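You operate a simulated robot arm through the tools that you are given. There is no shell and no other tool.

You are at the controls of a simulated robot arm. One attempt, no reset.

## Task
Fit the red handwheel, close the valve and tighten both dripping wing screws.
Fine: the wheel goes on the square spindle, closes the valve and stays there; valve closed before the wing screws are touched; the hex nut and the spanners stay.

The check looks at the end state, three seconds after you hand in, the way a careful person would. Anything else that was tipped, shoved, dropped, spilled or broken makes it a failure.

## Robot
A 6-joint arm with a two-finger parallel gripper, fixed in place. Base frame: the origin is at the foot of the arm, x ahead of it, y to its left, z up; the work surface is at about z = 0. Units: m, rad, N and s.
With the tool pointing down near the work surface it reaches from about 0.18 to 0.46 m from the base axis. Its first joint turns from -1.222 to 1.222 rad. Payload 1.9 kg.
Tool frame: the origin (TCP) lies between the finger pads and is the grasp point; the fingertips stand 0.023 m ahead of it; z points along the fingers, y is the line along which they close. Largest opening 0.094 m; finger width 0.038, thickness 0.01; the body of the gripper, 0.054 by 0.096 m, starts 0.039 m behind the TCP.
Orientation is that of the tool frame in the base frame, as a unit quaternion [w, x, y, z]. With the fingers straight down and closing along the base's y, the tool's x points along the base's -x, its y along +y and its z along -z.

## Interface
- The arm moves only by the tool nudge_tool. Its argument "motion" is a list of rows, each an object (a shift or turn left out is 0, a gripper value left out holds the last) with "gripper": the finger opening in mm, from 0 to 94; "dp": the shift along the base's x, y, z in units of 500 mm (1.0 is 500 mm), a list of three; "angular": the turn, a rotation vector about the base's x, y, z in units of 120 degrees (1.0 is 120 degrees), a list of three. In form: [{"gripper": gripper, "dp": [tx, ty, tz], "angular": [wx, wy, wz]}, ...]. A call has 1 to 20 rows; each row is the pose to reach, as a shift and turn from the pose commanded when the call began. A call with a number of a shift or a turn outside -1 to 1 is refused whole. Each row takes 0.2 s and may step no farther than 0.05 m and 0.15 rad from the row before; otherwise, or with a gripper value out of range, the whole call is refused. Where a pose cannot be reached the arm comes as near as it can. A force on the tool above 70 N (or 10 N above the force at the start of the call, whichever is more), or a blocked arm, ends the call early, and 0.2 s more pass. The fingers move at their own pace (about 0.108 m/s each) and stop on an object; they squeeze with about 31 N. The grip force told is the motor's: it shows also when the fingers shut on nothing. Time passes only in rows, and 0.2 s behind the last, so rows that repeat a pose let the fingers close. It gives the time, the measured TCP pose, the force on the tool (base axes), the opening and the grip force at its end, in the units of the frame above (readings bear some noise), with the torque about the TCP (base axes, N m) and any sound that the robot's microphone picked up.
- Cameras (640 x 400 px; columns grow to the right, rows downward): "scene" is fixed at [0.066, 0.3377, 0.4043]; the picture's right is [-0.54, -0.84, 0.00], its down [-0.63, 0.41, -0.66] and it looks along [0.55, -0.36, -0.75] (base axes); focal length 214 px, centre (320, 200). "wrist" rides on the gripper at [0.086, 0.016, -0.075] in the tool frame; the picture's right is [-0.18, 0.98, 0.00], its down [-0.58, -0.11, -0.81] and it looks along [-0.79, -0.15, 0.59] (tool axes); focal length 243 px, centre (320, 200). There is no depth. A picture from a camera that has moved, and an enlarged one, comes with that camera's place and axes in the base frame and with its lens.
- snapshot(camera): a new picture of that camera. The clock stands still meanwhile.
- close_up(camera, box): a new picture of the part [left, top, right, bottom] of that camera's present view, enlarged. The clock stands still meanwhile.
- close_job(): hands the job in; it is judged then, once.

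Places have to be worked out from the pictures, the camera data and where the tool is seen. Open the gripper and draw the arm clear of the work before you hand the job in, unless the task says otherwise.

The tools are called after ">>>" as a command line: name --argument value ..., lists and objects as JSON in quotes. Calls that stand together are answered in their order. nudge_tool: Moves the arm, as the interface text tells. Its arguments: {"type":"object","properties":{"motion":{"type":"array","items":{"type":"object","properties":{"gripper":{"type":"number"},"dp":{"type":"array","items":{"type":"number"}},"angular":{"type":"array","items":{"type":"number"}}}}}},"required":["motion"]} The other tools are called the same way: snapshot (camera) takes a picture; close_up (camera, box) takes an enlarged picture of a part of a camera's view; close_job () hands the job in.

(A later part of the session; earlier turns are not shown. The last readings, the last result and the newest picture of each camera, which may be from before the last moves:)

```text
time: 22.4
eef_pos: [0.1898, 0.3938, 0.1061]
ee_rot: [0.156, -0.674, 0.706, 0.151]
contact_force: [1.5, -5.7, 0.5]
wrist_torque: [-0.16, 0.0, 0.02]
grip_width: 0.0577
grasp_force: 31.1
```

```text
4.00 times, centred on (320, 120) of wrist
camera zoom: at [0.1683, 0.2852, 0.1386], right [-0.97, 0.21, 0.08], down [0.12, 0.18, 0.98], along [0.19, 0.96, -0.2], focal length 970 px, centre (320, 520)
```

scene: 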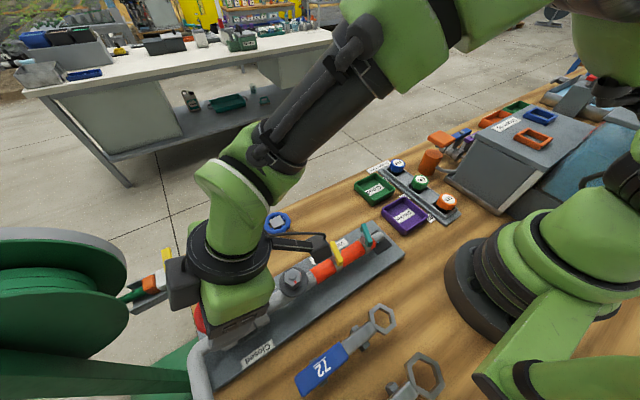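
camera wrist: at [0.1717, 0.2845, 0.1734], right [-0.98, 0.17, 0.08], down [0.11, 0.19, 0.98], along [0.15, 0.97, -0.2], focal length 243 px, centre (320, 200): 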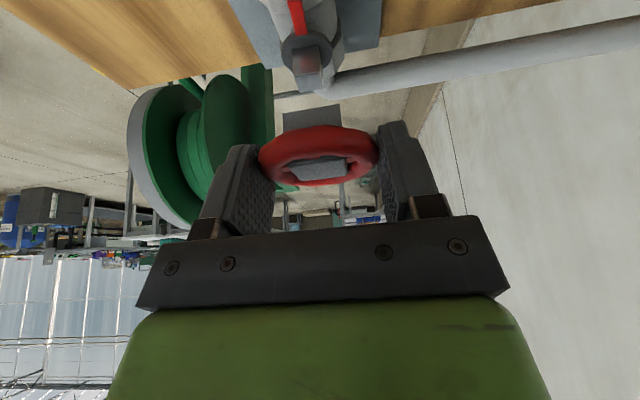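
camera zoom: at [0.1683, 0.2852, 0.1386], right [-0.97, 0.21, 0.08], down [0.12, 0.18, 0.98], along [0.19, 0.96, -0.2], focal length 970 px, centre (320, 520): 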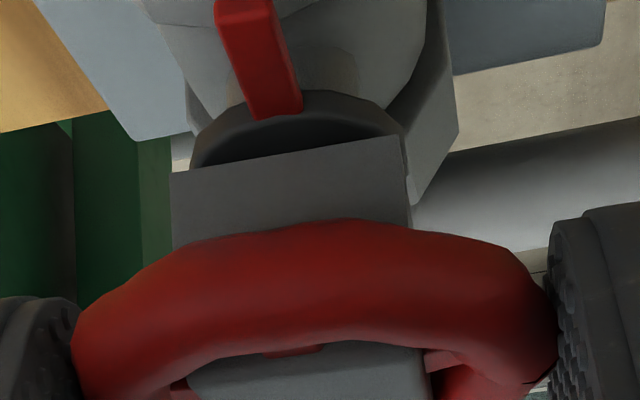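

The hub has gone well over the spindle, with a small side force of -5.7 N in y. I ease 0.4 mm toward -y and keep lowering until it seats.

>>> nudge_tool --motion '[{"gripper": 30, "dp": [0, -0.0008, -0.003]}, {"dp": [0, -0.0008, -0.006]}, {"dp": [0, -0.0008, -0.009]}, {"dp": [0, -0.0008, -0.009]}]'

>>> close_up --camera "wrist" --box '[240, 70, 400, 170]'

```text
time: 23.4
eef_pos: [0.1896, 0.3925, 0.1032]
ee_rot: [0.158, -0.673, 0.706, 0.15]
contact_force: [-4.6, -3.9, 20.2]
wrist_torque: [-0.1, 0.17, 0.02]
grip_width: 0.0574
grasp_force: 31.1
```

```text
4.00 times, centred on (320, 120) of wrist
camera zoom: at [0.1678, 0.2847, 0.1349], right [-0.97, 0.21, 0.08], down [0.12, 0.18, 0.98], along [0.19, 0.96, -0.2], focal length 970 px, centre (320, 520)
```

zoom: 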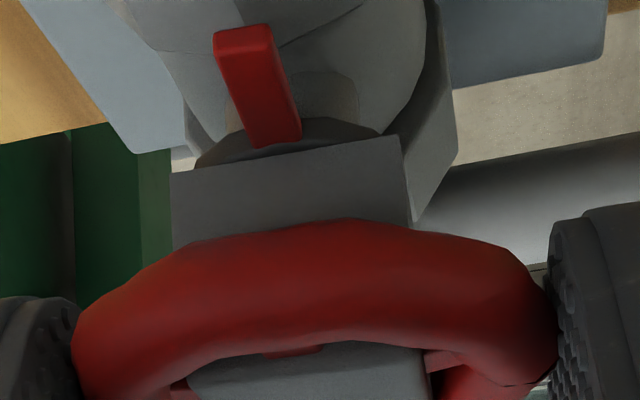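

Fz rose to 20 N at z=0.1032, so the wheel is seated on the spindle. I open the fingers to 76 mm, go straight up, and look at it.

>>> nudge_tool --motion '[{"gripper": 65, "dp": [0, 0, 0.004]}, {"gripper": 76, "dp": [0, 0, 0.004]}, {"gripper": 76, "dp": [0, 0, 0.004]}, {"gripper": 76, "dp": [0, 0, 0.03]}, {"gripper": 76, "dp": [0, 0, 0.08]}, {"gripper": 76, "dp": [0, 0, 0.12]}, {"gripper": 76, "dp": [0, 0, 0.12]}]'

>>> snapshot --camera "wrist"

>>> snapshot --camera "scene"

```text
time: 25.0
eef_pos: [0.1902, 0.3945, 0.1624]
ee_rot: [0.156, -0.674, 0.707, 0.15]
contact_force: [0.8, -1.1, -1.7]
wrist_torque: [0.01, 0.03, 0.02]
grip_width: 0.076
grasp_force: 0.0
```

```text
taken
camera wrist: at [0.1687, 0.2852, 0.1948], right [-0.97, 0.21, 0.08], down [0.12, 0.18, 0.98], along [0.19, 0.96, -0.2], focal length 243 px, centre (320, 200)
```

wrist: 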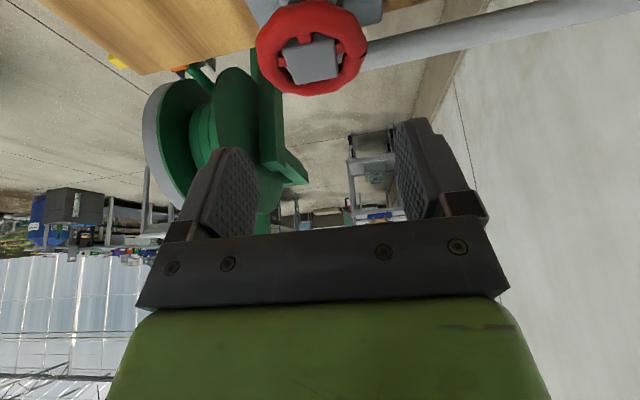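

```text
taken
```

scene: 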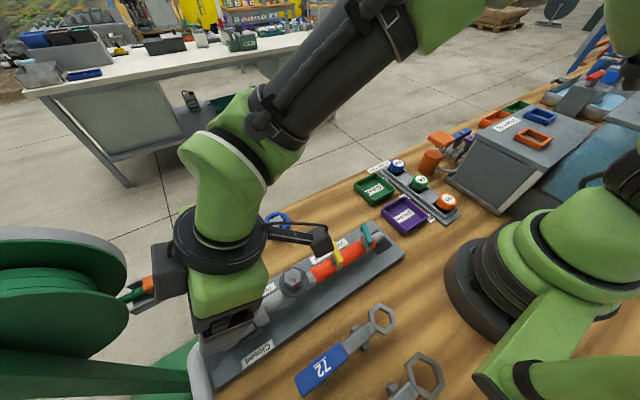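

The wheel stays on the spindle. I bring the tool back to vertical at this height, then look at the wheel.

>>> nudge_tool --motion '[{"gripper": 76, "angular": [-0.052, 0.0024, 0]}, {"angular": [-0.104, 0.0047, 0]}, {"angular": [-0.156, 0.007, 0]}, {"angular": [-0.2081, 0.0094, 0]}, {"angular": [-0.2081, 0.0094, 0]}]'

>>> snapshot --camera "wrist"

```text
time: 26.2
eef_pos: [0.1895, 0.3938, 0.1612]
ee_rot: [0.0, -0.691, 0.723, 0.0]
contact_force: [-0.3, 0.5, -0.2]
wrist_torque: [0.03, -0.01, 0.02]
grip_width: 0.076
grasp_force: 0.1
```

```text
taken
camera wrist: at [0.1691, 0.3081, 0.2379], right [-0.97, 0.23, 0.0], down [0.14, 0.58, 0.81], along [0.19, 0.78, -0.59], focal length 243 px, centre (320, 200)
```

wrist: 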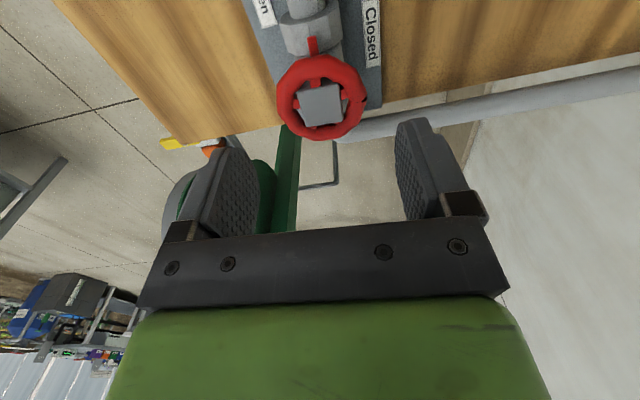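

The tool is vertical at yaw ≈87°, centred over the wheel (hub seen at about (0.189, 0.392)). I lower to z≈0.100 so the tips stay above the couplings, then close on the rim.

>>> nudge_tool --motion '[{"gripper": 76, "dp": [0, -0.001, -0.05]}, {"dp": [0, -0.001, -0.1]}, {"dp": [0, -0.001, -0.121]}, {"dp": [0, -0.001, -0.121]}, {"gripper": 50, "dp": [0, -0.001, -0.121]}, {"gripper": 40, "dp": [0, -0.001, -0.121]}, {"gripper": 30, "dp": [0, -0.001, -0.121]}]'

>>> snapshot --camera "wrist"

```text
time: 27.8
eef_pos: [0.1903, 0.3917, 0.1015]
ee_rot: [0.0, -0.69, 0.723, 0.0]
contact_force: [0.5, 0.3, 0.4]
wrist_torque: [-0.02, 0.02, 0.02]
grip_width: 0.0578
grasp_force: 30.8
```

```text
taken
camera wrist: at [0.1694, 0.3067, 0.1772], right [-0.97, 0.23, 0.0], down [0.14, 0.58, 0.81], along [0.19, 0.78, -0.59], focal length 243 px, centre (320, 200)
```

wrist: 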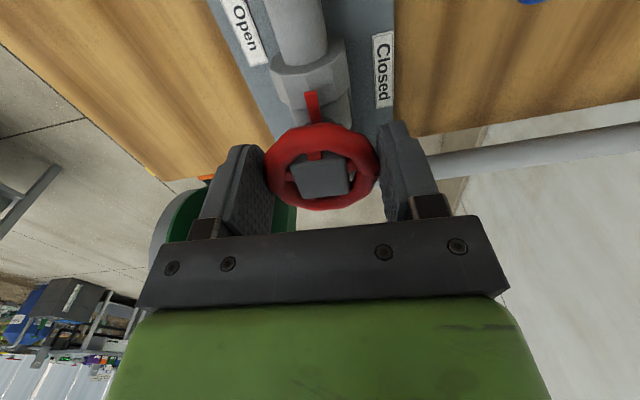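

The rim is gripped at z≈0.10. I begin turning clockwise (about -z), 20° first, and watch the torque and the picture.

>>> nudge_tool --motion '[{"gripper": 30, "angular": [0, 0, -0.042]}, {"angular": [0, 0, -0.084]}, {"angular": [0, 0, -0.126]}, {"angular": [0, 0, -0.167]}, {"angular": [0, 0, -0.167]}]'

>>> snapshot --camera "wrist"

```text
time: 29.0
eef_pos: [0.1897, 0.3923, 0.1024]
ee_rot: [-0.001, -0.553, 0.833, -0.001]
contact_force: [-8.0, -10.3, -0.9]
wrist_torque: [-0.26, 0.2, 0.07]
grip_width: 0.058
grasp_force: 30.7
```

```text
taken
camera wrist: at [0.1406, 0.3191, 0.1773], right [-0.83, 0.55, 0.0], down [0.33, 0.5, 0.8], along [0.44, 0.67, -0.59], focal length 243 px, centre (320, 200)
```

wrist: 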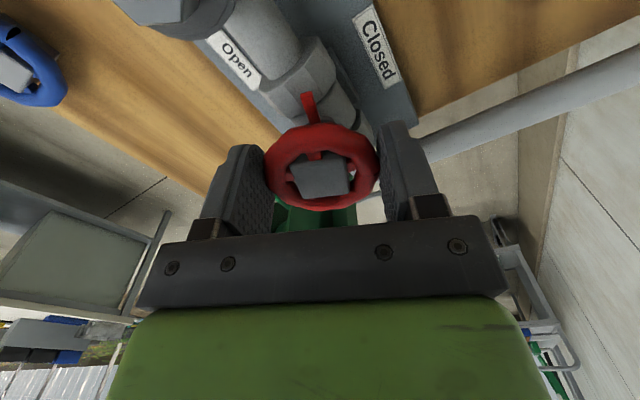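

The pointer turns along with the wheel. There is a side force of (-8, -10) N, so I ease the tool about 1 mm toward -x,-y and keep turning.

>>> nudge_tool --motion '[{"gripper": 30, "dp": [-0.0007, -0.0009, 0], "angular": [0, 0, -0.042]}, {"dp": [-0.0014, -0.0018, 0], "angular": [0, 0, -0.084]}, {"dp": [-0.0014, -0.0018, 0], "angular": [0, 0, -0.126]}, {"dp": [-0.0014, -0.0018, 0], "angular": [0, 0, -0.167]}, {"dp": [-0.0014, -0.0018, 0], "angular": [0, 0, -0.209]}, {"dp": [-0.0014, -0.0018, 0], "angular": [0, 0, -0.25]}, {"dp": [-0.0014, -0.0018, 0], "angular": [0, 0, -0.25]}]'

>>> snapshot --camera "wrist"

```text
time: 30.6
eef_pos: [0.1885, 0.3921, 0.1021]
ee_rot: [0.001, -0.319, 0.948, 0.001]
contact_force: [-6.9, 9.3, 3.7]
wrist_torque: [0.22, 0.23, 0.01]
grip_width: 0.0579
grasp_force: 30.6
```

```text
taken
camera wrist: at [0.1096, 0.3528, 0.1776], right [-0.45, 0.89, 0.0], down [0.53, 0.26, 0.81], along [0.72, 0.36, -0.59], focal length 243 px, centre (320, 200)
```

wrist: 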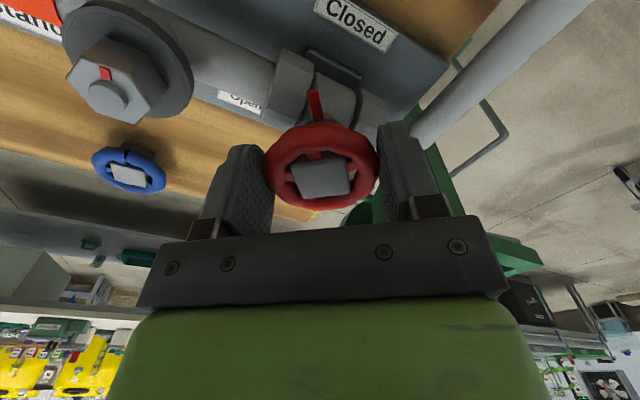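

Turned 50° so far, everything following. I correct the small offset and turn on toward 90°.

>>> nudge_tool --motion '[{"gripper": 30, "dp": [-0.0007, 0.0009, 0], "angular": [0, 0, -0.042]}, {"dp": [-0.0014, 0.0018, 0], "angular": [0, 0, -0.084]}, {"dp": [-0.0014, 0.0018, 0], "angular": [0, 0, -0.126]}, {"dp": [-0.0014, 0.0018, 0], "angular": [0, 0, -0.167]}, {"dp": [-0.0014, 0.0018, 0], "angular": [0, 0, -0.209]}, {"dp": [-0.0014, 0.0018, 0], "angular": [0, 0, -0.25]}, {"dp": [-0.0014, 0.0018, 0], "angular": [0, 0, -0.292]}, {"dp": [-0.0014, 0.0018, 0], "angular": [0, 0, -0.292]}]'

>>> snapshot --camera "wrist"

```text
time: 32.4
eef_pos: [0.1884, 0.3928, 0.1032]
ee_rot: [-0.001, -0.02, 1.0, 0.001]
contact_force: [-15.3, 19.1, -4.4]
wrist_torque: [0.36, 0.37, 0.08]
grip_width: 0.0578
grasp_force: 30.9
```

```text
taken
camera wrist: at [0.1006, 0.4061, 0.1776], right [0.15, 0.99, 0.0], down [0.59, -0.09, 0.81], along [0.8, -0.12, -0.59], focal length 243 px, centre (320, 200)
```

wrist: 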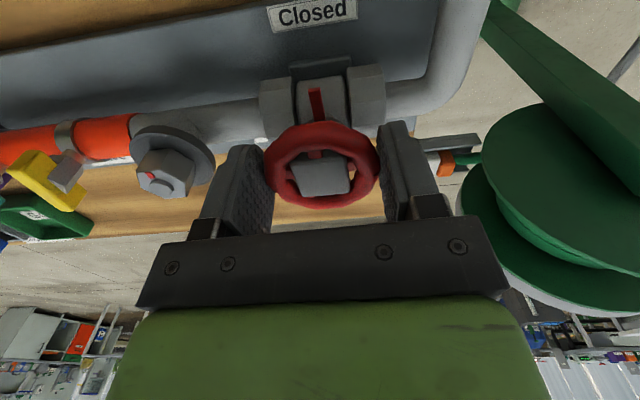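

About 85° turned, and the pointer now points to the "Closed" label. I relieve the side force by moving (-1, +1.3) mm and turn the remaining few degrees until a stop is felt.

>>> nudge_tool --motion '[{"gripper": 30, "dp": [-0.002, 0.0026, 0], "angular": [0, 0, -0.01]}, {"dp": [-0.002, 0.0026, 0], "angular": [0, 0, -0.025]}, {"dp": [-0.002, 0.0026, 0], "angular": [0, 0, -0.042]}, {"dp": [-0.002, 0.0026, 0], "angular": [0, 0, -0.042]}]'

>>> snapshot --camera "wrist"

```text
time: 33.4
eef_pos: [0.1886, 0.394, 0.1021]
ee_rot: [0.0, 0.025, 1.0, 0.0]
contact_force: [-12.5, -6.0, 12.7]
wrist_torque: [-0.31, 0.24, 0.15]
grip_width: 0.0577
grasp_force: 30.8
```

```text
taken
camera wrist: at [0.1019, 0.4149, 0.1771], right [0.23, 0.97, 0.0], down [0.58, -0.14, 0.81], along [0.78, -0.19, -0.59], focal length 243 px, centre (320, 200)
```

wrist: 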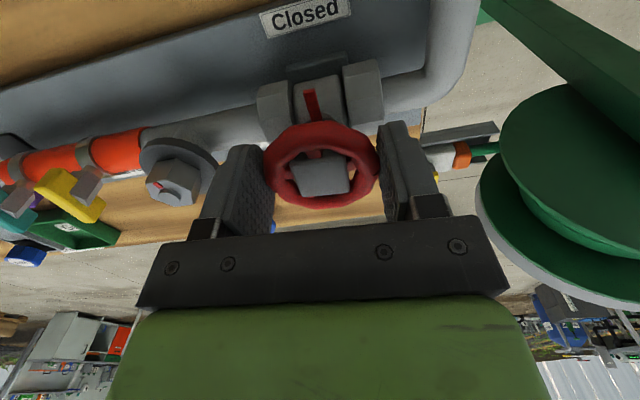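

Turned 90° in all; the torque reads 0.15 N m. I enlarge the view to see whether the wheel still turns with the hand or has reached its stop.

>>> close_up --camera "wrist" --box '[240, 70, 400, 220]'

>>> close_up --camera "scene" --box '[170, 260, 330, 360]'

```text
2.67 times, centred on (320, 145) of wrist
camera zoom: at [0.1019, 0.4149, 0.1771], right [0.23, 0.97, 0.0], down [0.58, -0.14, 0.81], along [0.78, -0.19, -0.59], focal length 647 px, centre (320, 347)
```

zoom: 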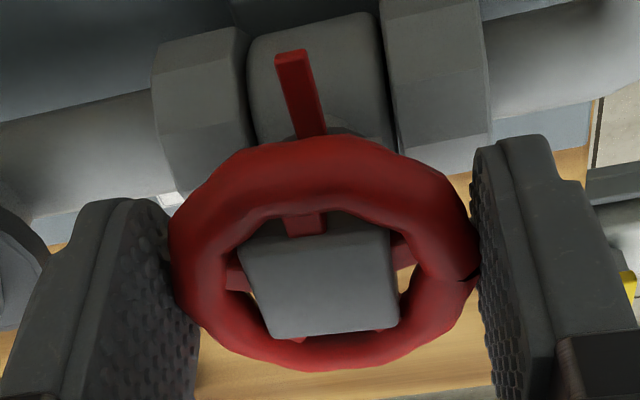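

```text
4.00 times, centred on (250, 310) of scene
camera zoom: at [0.066, 0.3376, 0.4043], right [-0.54, -0.84, 0.0], down [-0.63, 0.41, -0.66], along [0.55, -0.36, -0.75], focal length 858 px, centre (600, -240)
```

zoom: 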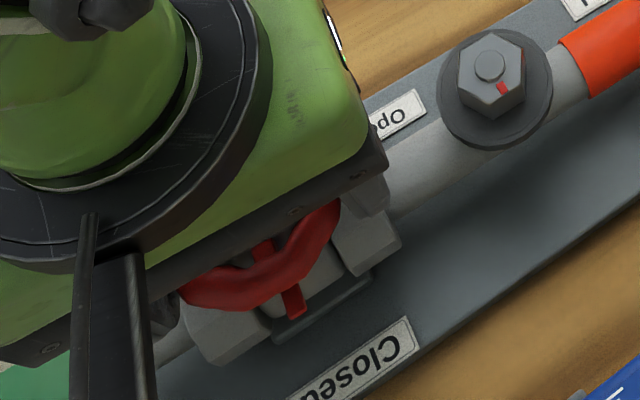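

The pointer lies along -x, at the "Closed" label. I press on a few degrees more to feel whether this is the end stop.

>>> nudge_tool --motion '[{"gripper": 30, "dp": [-0.001, -0.0006, 0.001], "angular": [0, 0, -0.015]}, {"dp": [-0.001, -0.0006, 0.001], "angular": [0, 0, -0.03]}, {"dp": [-0.001, -0.0006, 0.001], "angular": [0, 0, -0.03]}]'

>>> close_up --camera "wrist" --box '[240, 70, 400, 220]'

>>> close_up --camera "scene" --box '[170, 260, 330, 360]'

```text
time: 34.2
eef_pos: [0.1868, 0.395, 0.1031]
ee_rot: [0.001, 0.055, 0.998, 0.002]
contact_force: [-3.8, 19.0, -8.1]
wrist_torque: [0.42, 0.16, 0.21]
grip_width: 0.0578
grasp_force: 30.8
```

```text
2.67 times, centred on (320, 145) of wrist
camera zoom: at [0.1026, 0.4197, 0.1778], right [0.29, 0.96, 0.0], down [0.56, -0.17, 0.81], along [0.77, -0.23, -0.59], focal length 647 px, centre (320, 347)
```

zoom: 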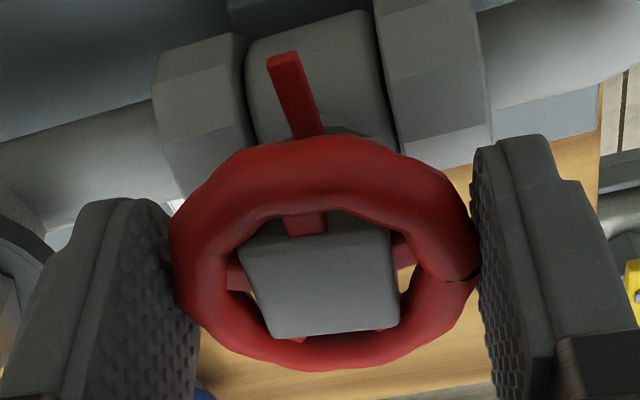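

```text
4.00 times, centred on (250, 310) of scene
camera zoom: at [0.066, 0.3377, 0.4043], right [-0.54, -0.84, 0.0], down [-0.63, 0.41, -0.66], along [0.55, -0.36, -0.75], focal length 858 px, centre (600, -240)
```

zoom: 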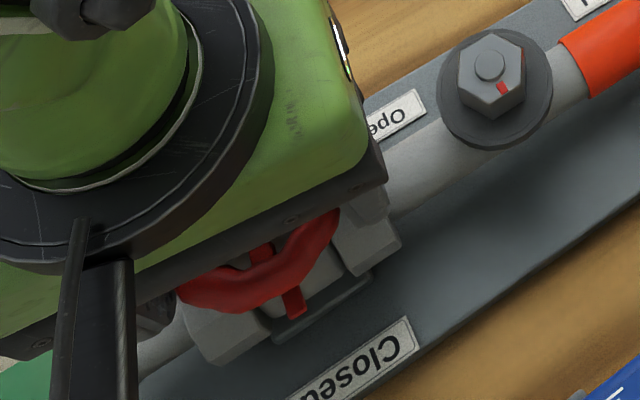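

The pointer stayed put while the hand turned 3.6° more, with rising torque — the valve is at its stop, pointing at "Closed". I unload the twist slightly, open the fingers, and go straight up.

>>> nudge_tool --motion '[{"gripper": 30, "dp": [-0.0002, 0.0012, 0], "angular": [0, 0, 0.015]}, {"gripper": 30, "dp": [-0.0002, 0.0012, 0], "angular": [0, 0, 0.015]}, {"gripper": 68, "dp": [-0.0002, 0.0012, 0], "angular": [0, 0, 0.015]}, {"gripper": 76, "dp": [-0.0002, 0.0012, 0], "angular": [0, 0, 0.015]}, {"gripper": 76, "dp": [-0.0002, 0.0012, 0], "angular": [0, 0, 0.015]}, {"gripper": 76, "dp": [-0.0002, 0.0012, 0.04], "angular": [0, 0, 0.015]}, {"gripper": 76, "dp": [-0.0002, 0.0012, 0.1], "angular": [0, 0, 0.015]}, {"gripper": 76, "dp": [-0.0002, 0.0012, 0.1], "angular": [0, 0, 0.015]}]'

>>> snapshot --camera "wrist"

>>> close_up --camera "scene" --box '[170, 260, 330, 360]'

```text
time: 36.0
eef_pos: [0.1882, 0.3934, 0.1543]
ee_rot: [0.0, 0.04, 0.999, 0.0]
contact_force: [0.1, -0.9, -0.4]
wrist_torque: [0.0, 0.03, -0.02]
grip_width: 0.0758
grasp_force: 0.0
```

```text
taken
camera wrist: at [0.1023, 0.4175, 0.229], right [0.26, 0.96, 0.0], down [0.57, -0.16, 0.81], along [0.78, -0.21, -0.59], focal length 243 px, centre (320, 200)
```

wrist: 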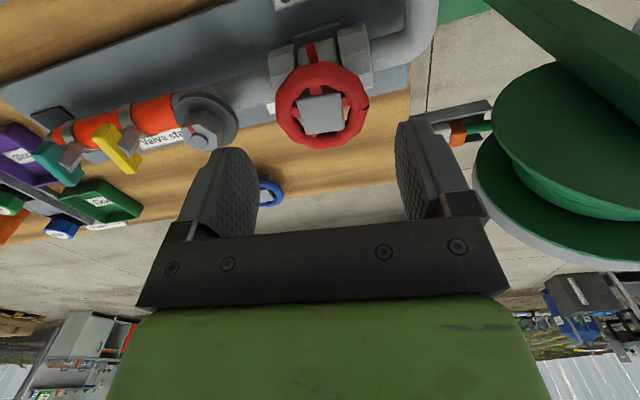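

```text
4.00 times, centred on (250, 310) of scene
camera zoom: at [0.066, 0.3377, 0.4043], right [-0.54, -0.84, 0.0], down [-0.63, 0.41, -0.66], along [0.55, -0.36, -0.75], focal length 858 px, centre (600, -240)
```

zoom: 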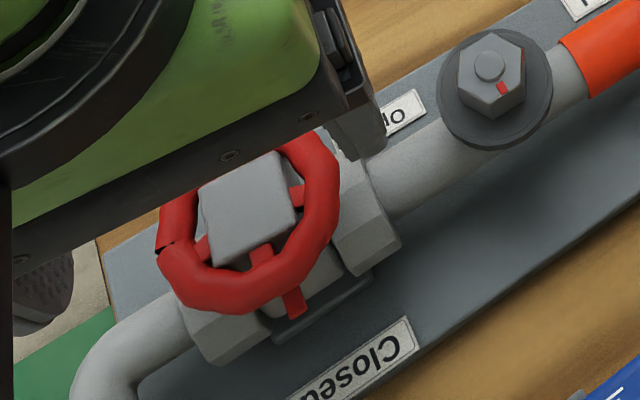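

The valve shows Closed and the wheel sits on the spindle. Now I raise the tool and move toward the wing screws to look at them from above.

>>> nudge_tool --motion '[{"gripper": 76, "dp": [0, 0, 0.05]}, {"dp": [0, -0.05, 0.1]}, {"dp": [0, -0.13, 0.1]}, {"dp": [0, -0.21, 0.1]}, {"dp": [0, -0.29, 0.1]}, {"dp": [0, -0.36, 0.1]}, {"dp": [0, -0.36, 0.1]}]'

>>> snapshot --camera "wrist"

>>> snapshot --camera "scene"

```text
time: 37.6
eef_pos: [0.1865, 0.2134, 0.2011]
ee_rot: [0.0, 0.04, 0.999, 0.001]
contact_force: [0.2, -0.2, 0.1]
wrist_torque: [-0.01, 0.02, 0.01]
grip_width: 0.0758
grasp_force: 0.1
```

```text
taken
camera wrist: at [0.1005, 0.2366, 0.2774], right [0.26, 0.96, 0.0], down [0.57, -0.16, 0.81], along [0.78, -0.21, -0.59], focal length 243 px, centre (320, 200)
```

wrist: 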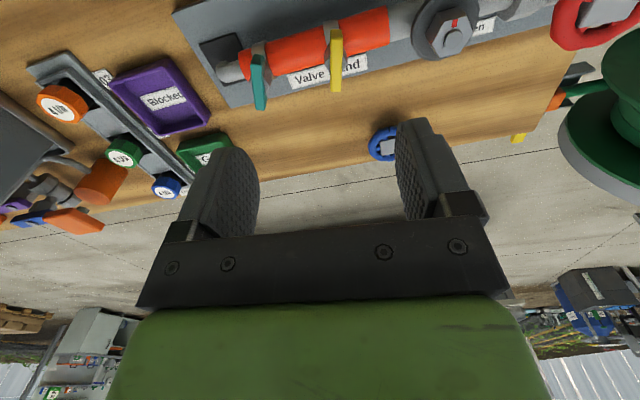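

```text
taken
```

scene: 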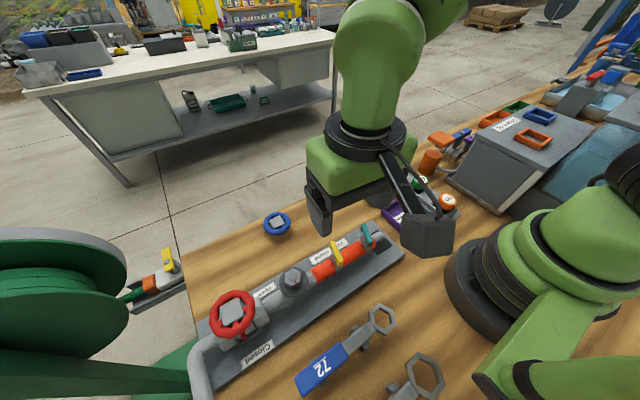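

The wheel sits well on the spindle. I take enlarged views of the wheel and both wing screws.

>>> close_up --camera "scene" --box '[180, 270, 308, 350]'

>>> close_up --camera "wrist" --box '[210, 10, 390, 120]'

>>> close_up --camera "scene" --box '[310, 215, 406, 275]'

```text
5.00 times, centred on (244, 310) of scene
camera zoom: at [0.066, 0.3376, 0.4043], right [-0.54, -0.84, 0.0], down [-0.63, 0.41, -0.66], along [0.55, -0.36, -0.75], focal length 1072 px, centre (700, -350)
```

zoom: 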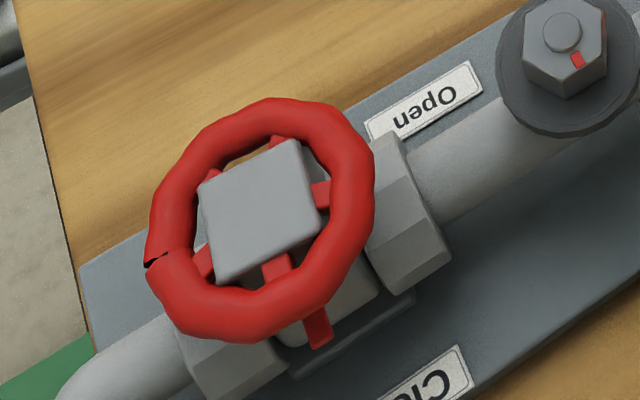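

```text
3.56 times, centred on (300, 65) of wrist
camera zoom: at [0.1005, 0.2366, 0.2774], right [0.26, 0.96, 0.0], down [0.57, -0.16, 0.81], along [0.78, -0.21, -0.59], focal length 863 px, centre (391, 680)
```

zoom: 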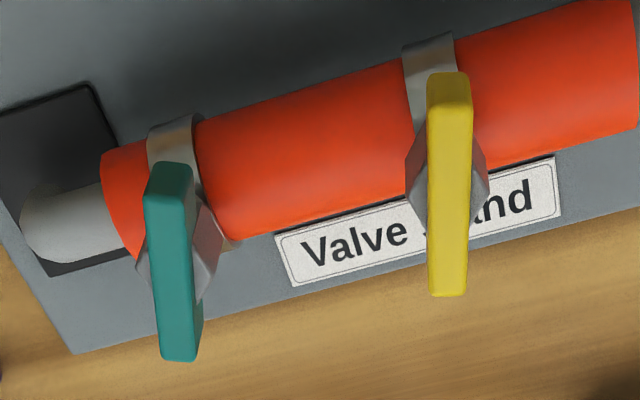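

```text
6.67 times, centred on (358, 245) of scene
camera zoom: at [0.066, 0.3376, 0.4043], right [-0.54, -0.84, 0.0], down [-0.63, 0.41, -0.66], along [0.55, -0.36, -0.75], focal length 1430 px, centre (67, -100)
```

zoom: 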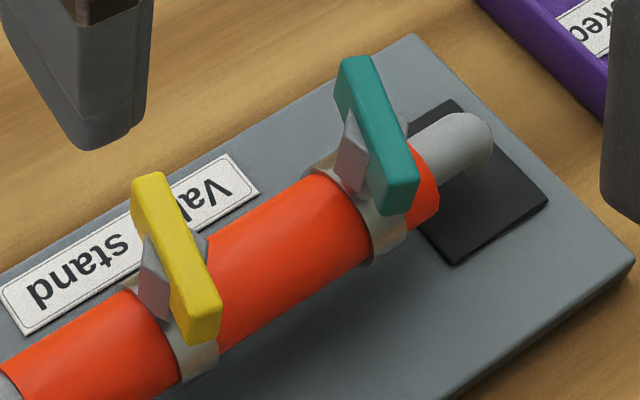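

The bars of the wing screws run roughly along x, centred over grey screw bodies near (0.19, 0.225) and (0.19, 0.16). To judge their height and tilt I want a side view, so I yaw back to 90° at a safe height.

>>> nudge_tool --motion '[{"gripper": 76, "dp": [0, -0.01, 0.02], "angular": [0, 0, 0.066]}, {"dp": [0, -0.02, 0.02], "angular": [0, 0, 0.132]}, {"dp": [0, -0.03, 0.02], "angular": [0, 0, 0.198]}, {"dp": [0, -0.03, 0.02], "angular": [0, 0, 0.264]}, {"dp": [0, -0.03, 0.02], "angular": [0, 0, 0.33]}, {"dp": [0, -0.03, 0.02], "angular": [0, 0, 0.396]}, {"dp": [0, -0.03, 0.02], "angular": [0, 0, 0.462]}, {"dp": [0, -0.03, 0.02], "angular": [0, 0, 0.528]}, {"dp": [0, -0.03, 0.02], "angular": [0, 0, 0.594]}, {"dp": [0, -0.03, 0.02], "angular": [0, 0, 0.66]}, {"dp": [0, -0.03, 0.02], "angular": [0, 0, 0.726]}, {"dp": [0, -0.03, 0.02], "angular": [0, 0, 0.785]}, {"dp": [0, -0.03, 0.02], "angular": [0, 0, 0.785]}]'

>>> snapshot --camera "wrist"

```text
time: 40.4
eef_pos: [0.1856, 0.1989, 0.2116]
ee_rot: [0.0, -0.705, 0.709, 0.0]
contact_force: [0.0, -0.4, 0.2]
wrist_torque: [0.01, -0.02, 0.02]
grip_width: 0.0761
grasp_force: 0.0
```

```text
taken
camera wrist: at [0.1693, 0.1126, 0.2877], right [-0.98, 0.19, 0.0], down [0.11, 0.58, 0.81], along [0.15, 0.79, -0.59], focal length 243 px, centre (320, 200)
```

wrist: 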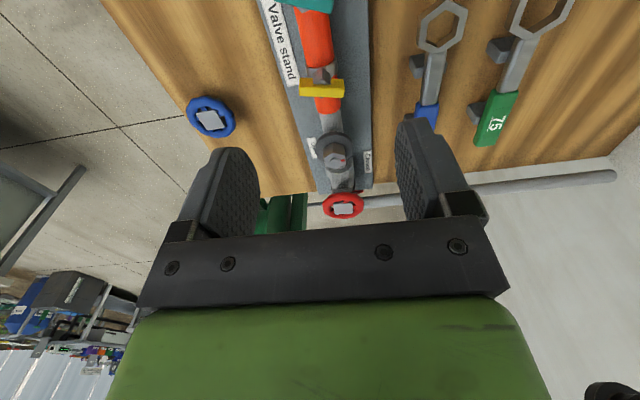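

I tilt 20° and step back along -y so the camera looks along the pipe at both wing screws.

>>> nudge_tool --motion '[{"gripper": 76, "dp": [0.007, -0.03, -0.02], "angular": [0.0417, 0, 0]}, {"dp": [0.014, -0.06, -0.04], "angular": [0.0833, 0, 0]}, {"dp": [0.021, -0.09, -0.06], "angular": [0.125, 0, 0]}, {"dp": [0.028, -0.118, -0.08], "angular": [0.1667, 0, 0]}, {"dp": [0.028, -0.118, -0.08], "angular": [0.1667, 0, 0]}]'

>>> snapshot --camera "wrist"

```text
time: 41.6
eef_pos: [0.2017, 0.1382, 0.1724]
ee_rot: [0.122, -0.694, 0.699, 0.123]
contact_force: [-0.7, -0.2, 1.0]
wrist_torque: [0.04, 0.0, 0.0]
grip_width: 0.0759
grasp_force: 0.1
```

```text
taken
camera wrist: at [0.185, 0.0329, 0.2128], right [-0.98, 0.18, 0.07], down [0.11, 0.27, 0.96], along [0.15, 0.95, -0.29], focal length 243 px, centre (320, 200)
```

wrist: 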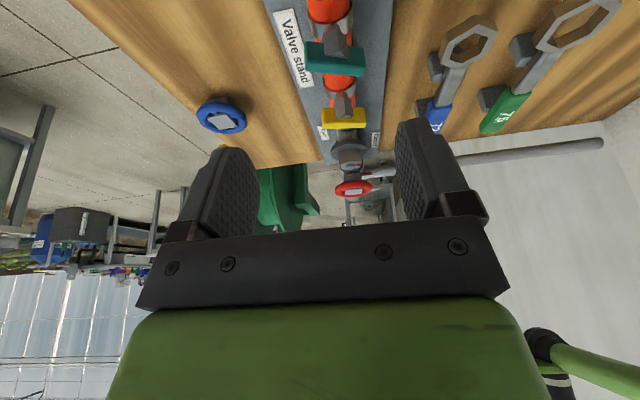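

>>> close_up --camera "wrist" --box '[270, 0, 398, 80]'

>>> close_up --camera "wrist" --box '[280, 60, 408, 200]'

```text
5.00 times, centred on (334, 40) of wrist
camera zoom: at [0.185, 0.0329, 0.2128], right [-0.98, 0.18, 0.07], down [0.11, 0.27, 0.96], along [0.15, 0.95, -0.29], focal length 1213 px, centre (250, 1000)
```

zoom: 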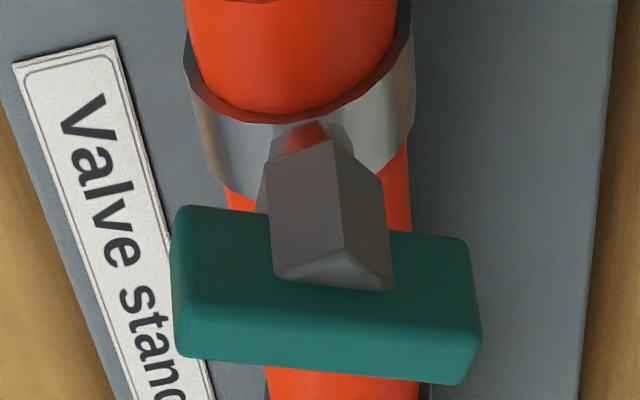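

```text
2.86 times, centred on (344, 130) of wrist
camera zoom: at [0.185, 0.0329, 0.2128], right [-0.98, 0.18, 0.07], down [0.11, 0.27, 0.96], along [0.15, 0.95, -0.29], focal length 693 px, centre (251, 400)
```

zoom: 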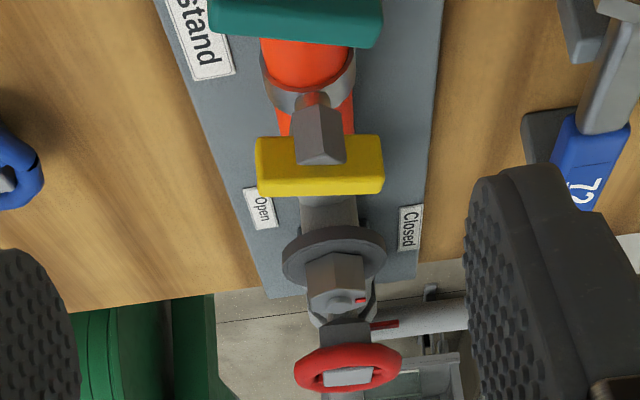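

The wing bars sit on top of vertical posts: teal turned about -21°, yellow about -12° from the x axis, both ~39 mm long and near z≈0.09. I enlarge further to see how the grey post and the bar relate for gripping.

>>> close_up --camera "scene" --box '[322, 236, 354, 268]'

>>> close_up --camera "scene" --box '[354, 218, 386, 250]'

>>> close_up --camera "wrist" --box '[300, 35, 372, 80]'

>>> close_up --camera "wrist" --box '[310, 85, 382, 130]'

```text
12.50 times, centred on (338, 252) of scene
camera zoom: at [0.066, 0.3377, 0.4043], right [-0.54, -0.84, 0.0], down [-0.63, 0.41, -0.66], along [0.55, -0.36, -0.75], focal length 2681 px, centre (95, -450)
```

zoom: 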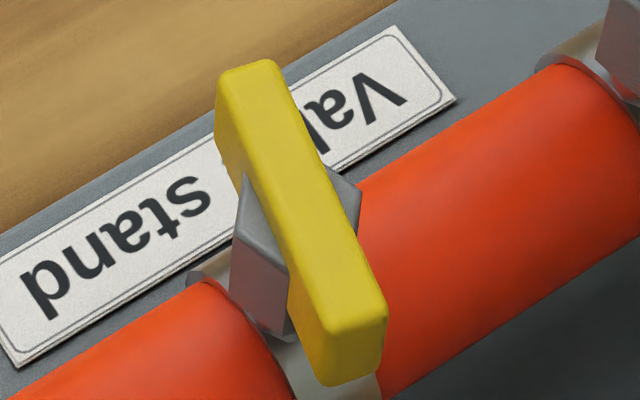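

```text
12.50 times, centred on (370, 234) of scene
camera zoom: at [0.066, 0.3377, 0.4043], right [-0.54, -0.84, 0.0], down [-0.63, 0.41, -0.66], along [0.55, -0.36, -0.75], focal length 2681 px, centre (-305, -225)
```

zoom: 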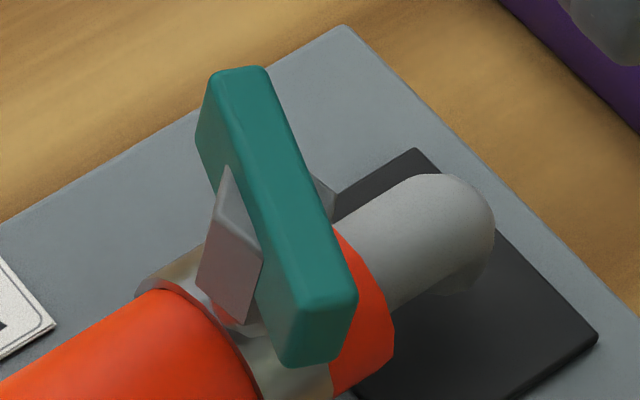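

```text
8.89 times, centred on (336, 58) of wrist
camera zoom: at [0.185, 0.0329, 0.2128], right [-0.98, 0.18, 0.07], down [0.11, 0.27, 0.96], along [0.15, 0.95, -0.29], focal length 2157 px, centre (178, 1467)
```

zoom: 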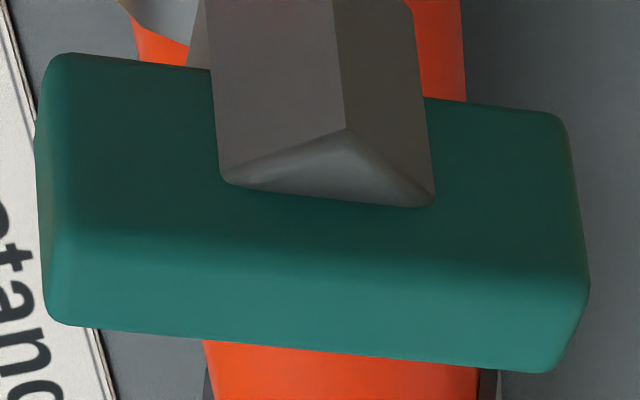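

```text
8.89 times, centred on (346, 108) of wrist
camera zoom: at [0.185, 0.0329, 0.2128], right [-0.98, 0.18, 0.07], down [0.11, 0.27, 0.96], along [0.15, 0.95, -0.29], focal length 2157 px, centre (89, 1022)
```

zoom: 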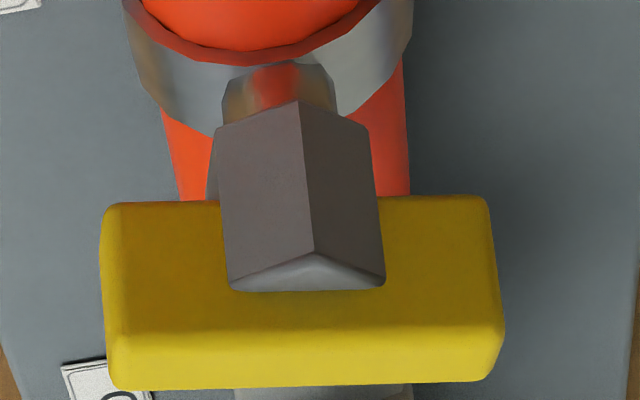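

The bars are 10 mm wide and 14 mm tall (top z≈0.088), and the grey square post below reaches z≈0.083. I'll grip each bar by its two ends. First I untilt the tool and go above the yellow one at about (0.190, 0.225).

>>> nudge_tool --motion '[{"gripper": 60, "dp": [-0.006, 0.044, 0.0], "angular": [-0.0417, 0, 0]}, {"dp": [-0.012, 0.088, 0.0], "angular": [-0.0833, 0, 0]}, {"dp": [-0.018, 0.132, 0.0], "angular": [-0.125, 0, 0]}, {"dp": [-0.0234, 0.1736, 0.0], "angular": [-0.1667, 0, 0]}, {"dp": [-0.0234, 0.1736, 0.0], "angular": [-0.1667, 0, 0]}]'

>>> nudge_tool --motion '[{"gripper": 60, "angular": [0, 0, -0.05]}, {"angular": [0, 0, -0.0967]}, {"angular": [0, 0, -0.0967]}]'

>>> snapshot --camera "wrist"

```text
time: 42.8
eef_pos: [0.1888, 0.2267, 0.1715]
ee_rot: [0.0, -0.705, 0.709, 0.0]
contact_force: [0.2, 0.9, -0.2]
wrist_torque: [-0.01, 0.03, 0.0]
grip_width: 0.0598
grasp_force: 0.0
```

```text
time: 43.6
eef_pos: [0.1899, 0.2272, 0.1721]
ee_rot: [0.001, -0.628, 0.778, 0.001]
contact_force: [-0.2, 0.1, -0.6]
wrist_torque: [0.03, -0.03, -0.01]
grip_width: 0.0601
grasp_force: 0.0
```

```text
taken
camera wrist: at [0.1549, 0.1454, 0.2473], right [-0.92, 0.39, 0.0], down [0.23, 0.55, 0.81], along [0.31, 0.74, -0.59], focal length 243 px, centre (320, 200)
```

wrist: 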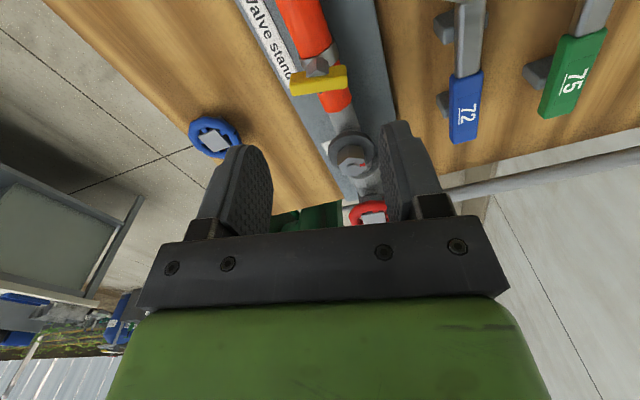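

I enlarge the yellow bar here to refine its centre and angle.

>>> close_up --camera "wrist" --box '[270, 40, 366, 110]'

>>> close_up --camera "scene" --box '[300, 220, 396, 280]'

```text
5.71 times, centred on (318, 75) of wrist
camera zoom: at [0.1549, 0.1454, 0.2473], right [-0.92, 0.39, 0.0], down [0.23, 0.55, 0.81], along [0.31, 0.74, -0.59], focal length 1386 px, centre (331, 914)
```

zoom: 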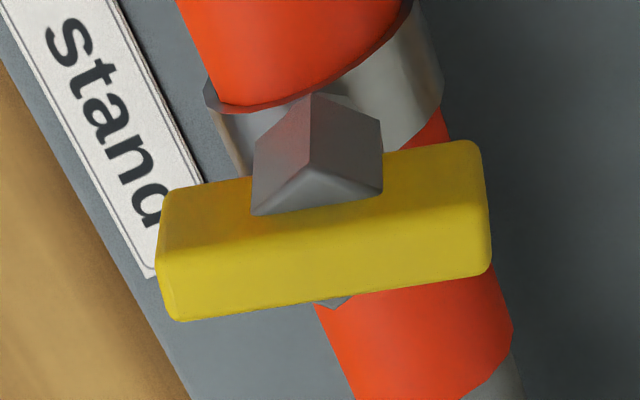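

```text
6.67 times, centred on (348, 250) of scene
camera zoom: at [0.066, 0.3377, 0.4043], right [-0.54, -0.84, 0.0], down [-0.63, 0.41, -0.66], along [0.55, -0.36, -0.75], focal length 1430 px, centre (133, -133)
```

zoom: 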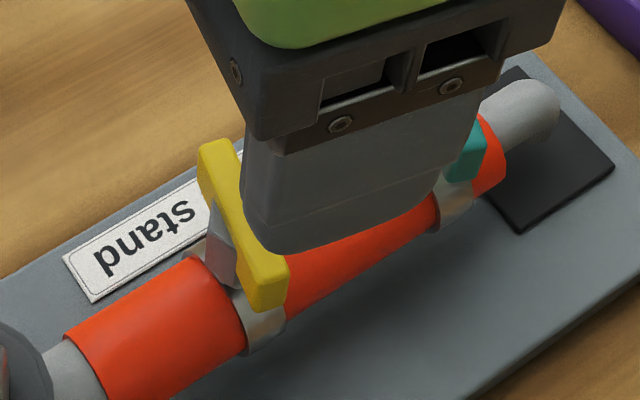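

The yellow bar's centre comes out at about (0.189, 0.2245), angle -12.8°, 38 mm long. I correct by about 2 mm in -y and lower to z≈0.093, fingers still open at 60 mm.

>>> nudge_tool --motion '[{"gripper": 60, "dp": [-0.0006, -0.0042, -0.05]}, {"dp": [-0.0006, -0.0042, -0.1]}, {"dp": [-0.0006, -0.0042, -0.14]}, {"dp": [-0.0006, -0.0042, -0.1576]}, {"dp": [-0.0006, -0.0042, -0.1576]}]'

>>> snapshot --camera "wrist"

>>> close_up --camera "scene" --box '[300, 210, 396, 290]'

```text
time: 44.8
eef_pos: [0.1902, 0.2235, 0.0945]
ee_rot: [0.0, -0.63, 0.777, 0.001]
contact_force: [-0.2, 0.1, -0.2]
wrist_torque: [0.01, -0.02, -0.02]
grip_width: 0.0599
grasp_force: 0.1
```

```text
taken
camera wrist: at [0.1548, 0.1433, 0.1693], right [-0.92, 0.38, 0.0], down [0.23, 0.55, 0.81], along [0.31, 0.74, -0.59], focal length 243 px, centre (320, 200)
```

wrist: 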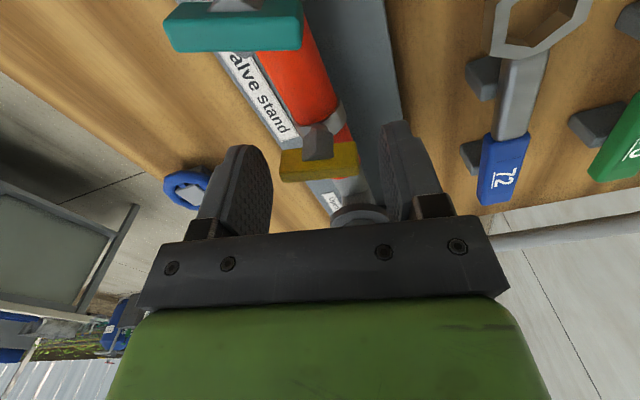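

```text
5.00 times, centred on (348, 250) of scene
camera zoom: at [0.066, 0.3377, 0.4043], right [-0.54, -0.84, 0.0], down [-0.63, 0.41, -0.66], along [0.55, -0.36, -0.75], focal length 1072 px, centre (180, -50)
```

zoom: 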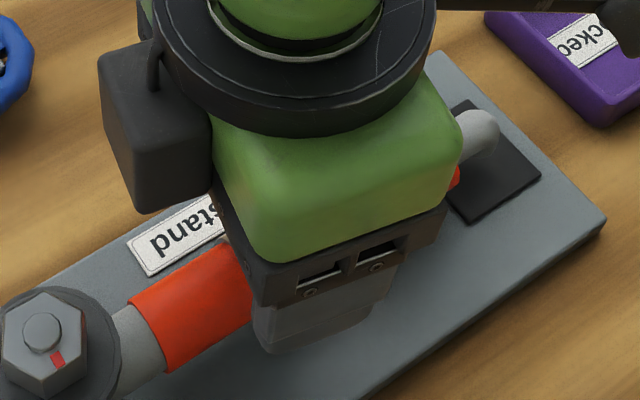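

The bar lies between the fingers. I close on its ends and read the width and side force.

>>> nudge_tool --motion '[{"gripper": 45}, {"gripper": 36}, {"gripper": 25}, {"gripper": 20}]'

>>> close_up --camera "wrist" --box '[240, 90, 400, 190]'

```text
time: 45.8
eef_pos: [0.1898, 0.2235, 0.0936]
ee_rot: [0.0, -0.629, 0.777, 0.001]
contact_force: [22.0, -5.0, -11.5]
wrist_torque: [0.03, -0.2, 0.0]
grip_width: 0.0397
grasp_force: 45.2
```

```text
4.00 times, centred on (320, 140) of wrist
camera zoom: at [0.1554, 0.1433, 0.1693], right [-0.92, 0.38, 0.0], down [0.23, 0.55, 0.81], along [0.31, 0.74, -0.59], focal length 970 px, centre (320, 440)
```

zoom: 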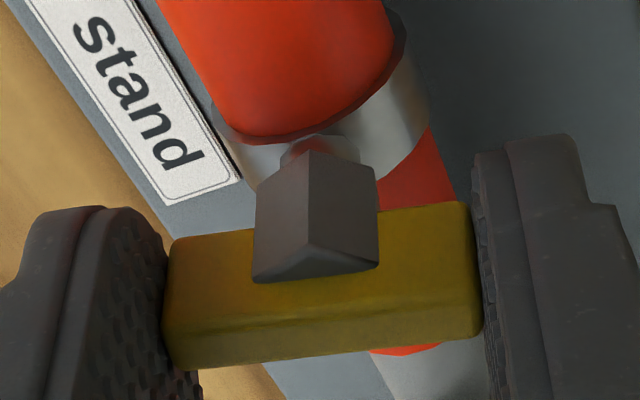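

Gripped at 39.7 mm; the force on the tool is +22 N in x, so the bar centre is about 1.5 mm further in +x. I ease over and start turning clockwise 15°.

>>> nudge_tool --motion '[{"gripper": 20, "dp": [0.0016, -0.0003, 0]}, {"dp": [0.0028, -0.0006, -0.001]}, {"dp": [0.0028, -0.0006, -0.001], "angular": [0, 0, -0.04]}, {"dp": [0.0028, -0.0006, -0.001], "angular": [0, 0, -0.08]}, {"dp": [0.0028, -0.0006, -0.001], "angular": [0, 0, -0.125]}, {"dp": [0.0028, -0.0006, -0.001], "angular": [0, 0, -0.125]}]'

>>> close_up --camera "wrist" --box '[240, 90, 400, 190]'

```text
time: 47.2
eef_pos: [0.1886, 0.2242, 0.0944]
ee_rot: [-0.001, -0.522, 0.853, 0.001]
contact_force: [-19.9, -11.3, 66.9]
wrist_torque: [-0.56, -0.08, 0.01]
grip_width: 0.0399
grasp_force: 44.7
```

```text
4.00 times, centred on (320, 140) of wrist
camera zoom: at [0.1354, 0.1553, 0.169], right [-0.79, 0.61, 0.0], down [0.36, 0.47, 0.81], along [0.49, 0.64, -0.59], focal length 970 px, centre (320, 440)
```

zoom: 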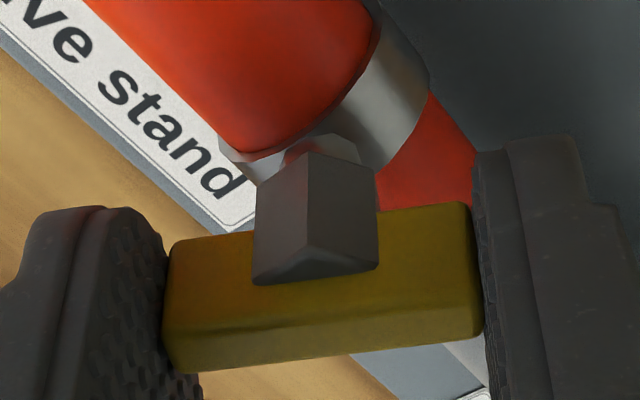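

The bar turned with the hand, but Fz is +67 N: my 0.5 mm downward shift pressed too hard on the post. I relieve this by raising 0.4 mm and easing (-0.7, -0.4) mm sideways before turning on.

>>> nudge_tool --motion '[{"gripper": 20, "dp": [-0.0007, -0.0004, 0.0005]}, {"dp": [-0.0013, -0.0008, 0.0008]}, {"dp": [-0.0013, -0.0008, 0.0008]}]'

```text
time: 48.0
eef_pos: [0.1901, 0.2246, 0.0937]
ee_rot: [0.001, -0.523, 0.853, 0.001]
contact_force: [-19.1, 29.8, 3.7]
wrist_torque: [-0.67, 0.54, 0.01]
grip_width: 0.04
grasp_force: 45.3
```

Fz is relieved, with a side force of (-19, 30) N left. I follow that force with a small move and check again before turning on.

>>> nudge_tool --motion '[{"gripper": 20, "dp": [-0.0006, 0.001, 0]}, {"dp": [-0.001, 0.0016, 0]}, {"dp": [-0.001, 0.0016, 0]}]'

```text
time: 48.8
eef_pos: [0.1905, 0.2238, 0.0922]
ee_rot: [0.0, -0.523, 0.852, 0.0]
contact_force: [-1.3, 6.4, -9.8]
wrist_torque: [1.11, -0.71, 0.01]
grip_width: 0.04
grasp_force: 45.1
```

Side forces are small now. I continue clockwise 12° and check.

>>> nudge_tool --motion '[{"gripper": 20, "dp": [0, 0.0004, 0], "angular": [0, 0, -0.033]}, {"dp": [0, 0.0004, 0], "angular": [0, 0, -0.066]}, {"dp": [0, 0.0004, 0], "angular": [0, 0, -0.1]}, {"dp": [0, 0.0004, 0], "angular": [0, 0, -0.1]}]'

>>> snapshot --camera "wrist"

```text
time: 49.8
eef_pos: [0.1896, 0.2237, 0.0935]
ee_rot: [-0.001, -0.43, 0.903, 0.0]
contact_force: [14.5, 5.4, -31.6]
wrist_torque: [-0.11, -0.35, 0.0]
grip_width: 0.0401
grasp_force: 45.3
```

```text
taken
camera wrist: at [0.1219, 0.168, 0.1687], right [-0.65, 0.76, 0.0], down [0.45, 0.38, 0.81], along [0.61, 0.52, -0.59], focal length 243 px, centre (320, 200)
```

wrist: 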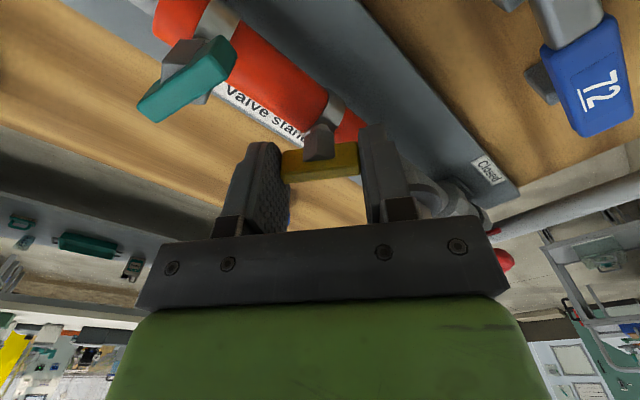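

The bar follows, now at about -39°. I continue in steps of 14°, following the small forces.

>>> nudge_tool --motion '[{"gripper": 20, "dp": [0.0008, 0.0003, -0.0004], "angular": [0, 0, -0.04]}, {"dp": [0.0008, 0.0003, -0.0004], "angular": [0, 0, -0.08]}, {"dp": [0.0008, 0.0003, -0.0004], "angular": [0, 0, -0.12]}, {"dp": [0.0008, 0.0003, -0.0004], "angular": [0, 0, -0.12]}]'

>>> snapshot --camera "wrist"

```text
time: 50.8
eef_pos: [0.1894, 0.2255, 0.0925]
ee_rot: [-0.001, -0.313, 0.95, 0.0]
contact_force: [1.3, -5.3, 10.2]
wrist_torque: [-0.96, 0.96, -0.01]
grip_width: 0.0397
grasp_force: 45.0
```

```text
taken
camera wrist: at [0.1098, 0.1868, 0.1688], right [-0.44, 0.9, 0.0], down [0.53, 0.26, 0.81], along [0.72, 0.35, -0.59], focal length 243 px, centre (320, 200)
```

wrist: 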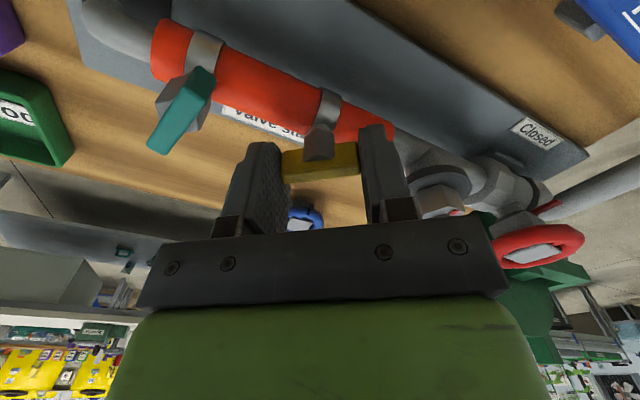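

Forces are small, bar at -53°. I keep turning clockwise another 28° in fine rows.

>>> nudge_tool --motion '[{"gripper": 20, "angular": [0, 0, -0.04]}, {"angular": [0, 0, -0.08]}, {"angular": [0, 0, -0.12]}, {"angular": [0, 0, -0.16]}, {"angular": [0, 0, -0.2]}, {"angular": [0, 0, -0.235]}, {"angular": [0, 0, -0.235]}]'

>>> snapshot --camera "wrist"

```text
time: 52.4
eef_pos: [0.1899, 0.224, 0.0936]
ee_rot: [0.0, -0.072, 0.997, 0.0]
contact_force: [-3.0, -20.2, 19.4]
wrist_torque: [-0.01, -0.99, -0.03]
grip_width: 0.0401
grasp_force: 45.0
```

```text
taken
camera wrist: at [0.101, 0.2289, 0.1682], right [0.04, 1.0, 0.0], down [0.59, -0.02, 0.81], along [0.81, -0.03, -0.59], focal length 243 px, centre (320, 200)
```

wrist: 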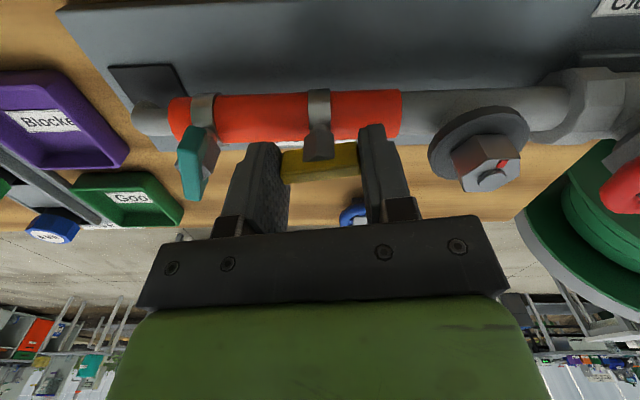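

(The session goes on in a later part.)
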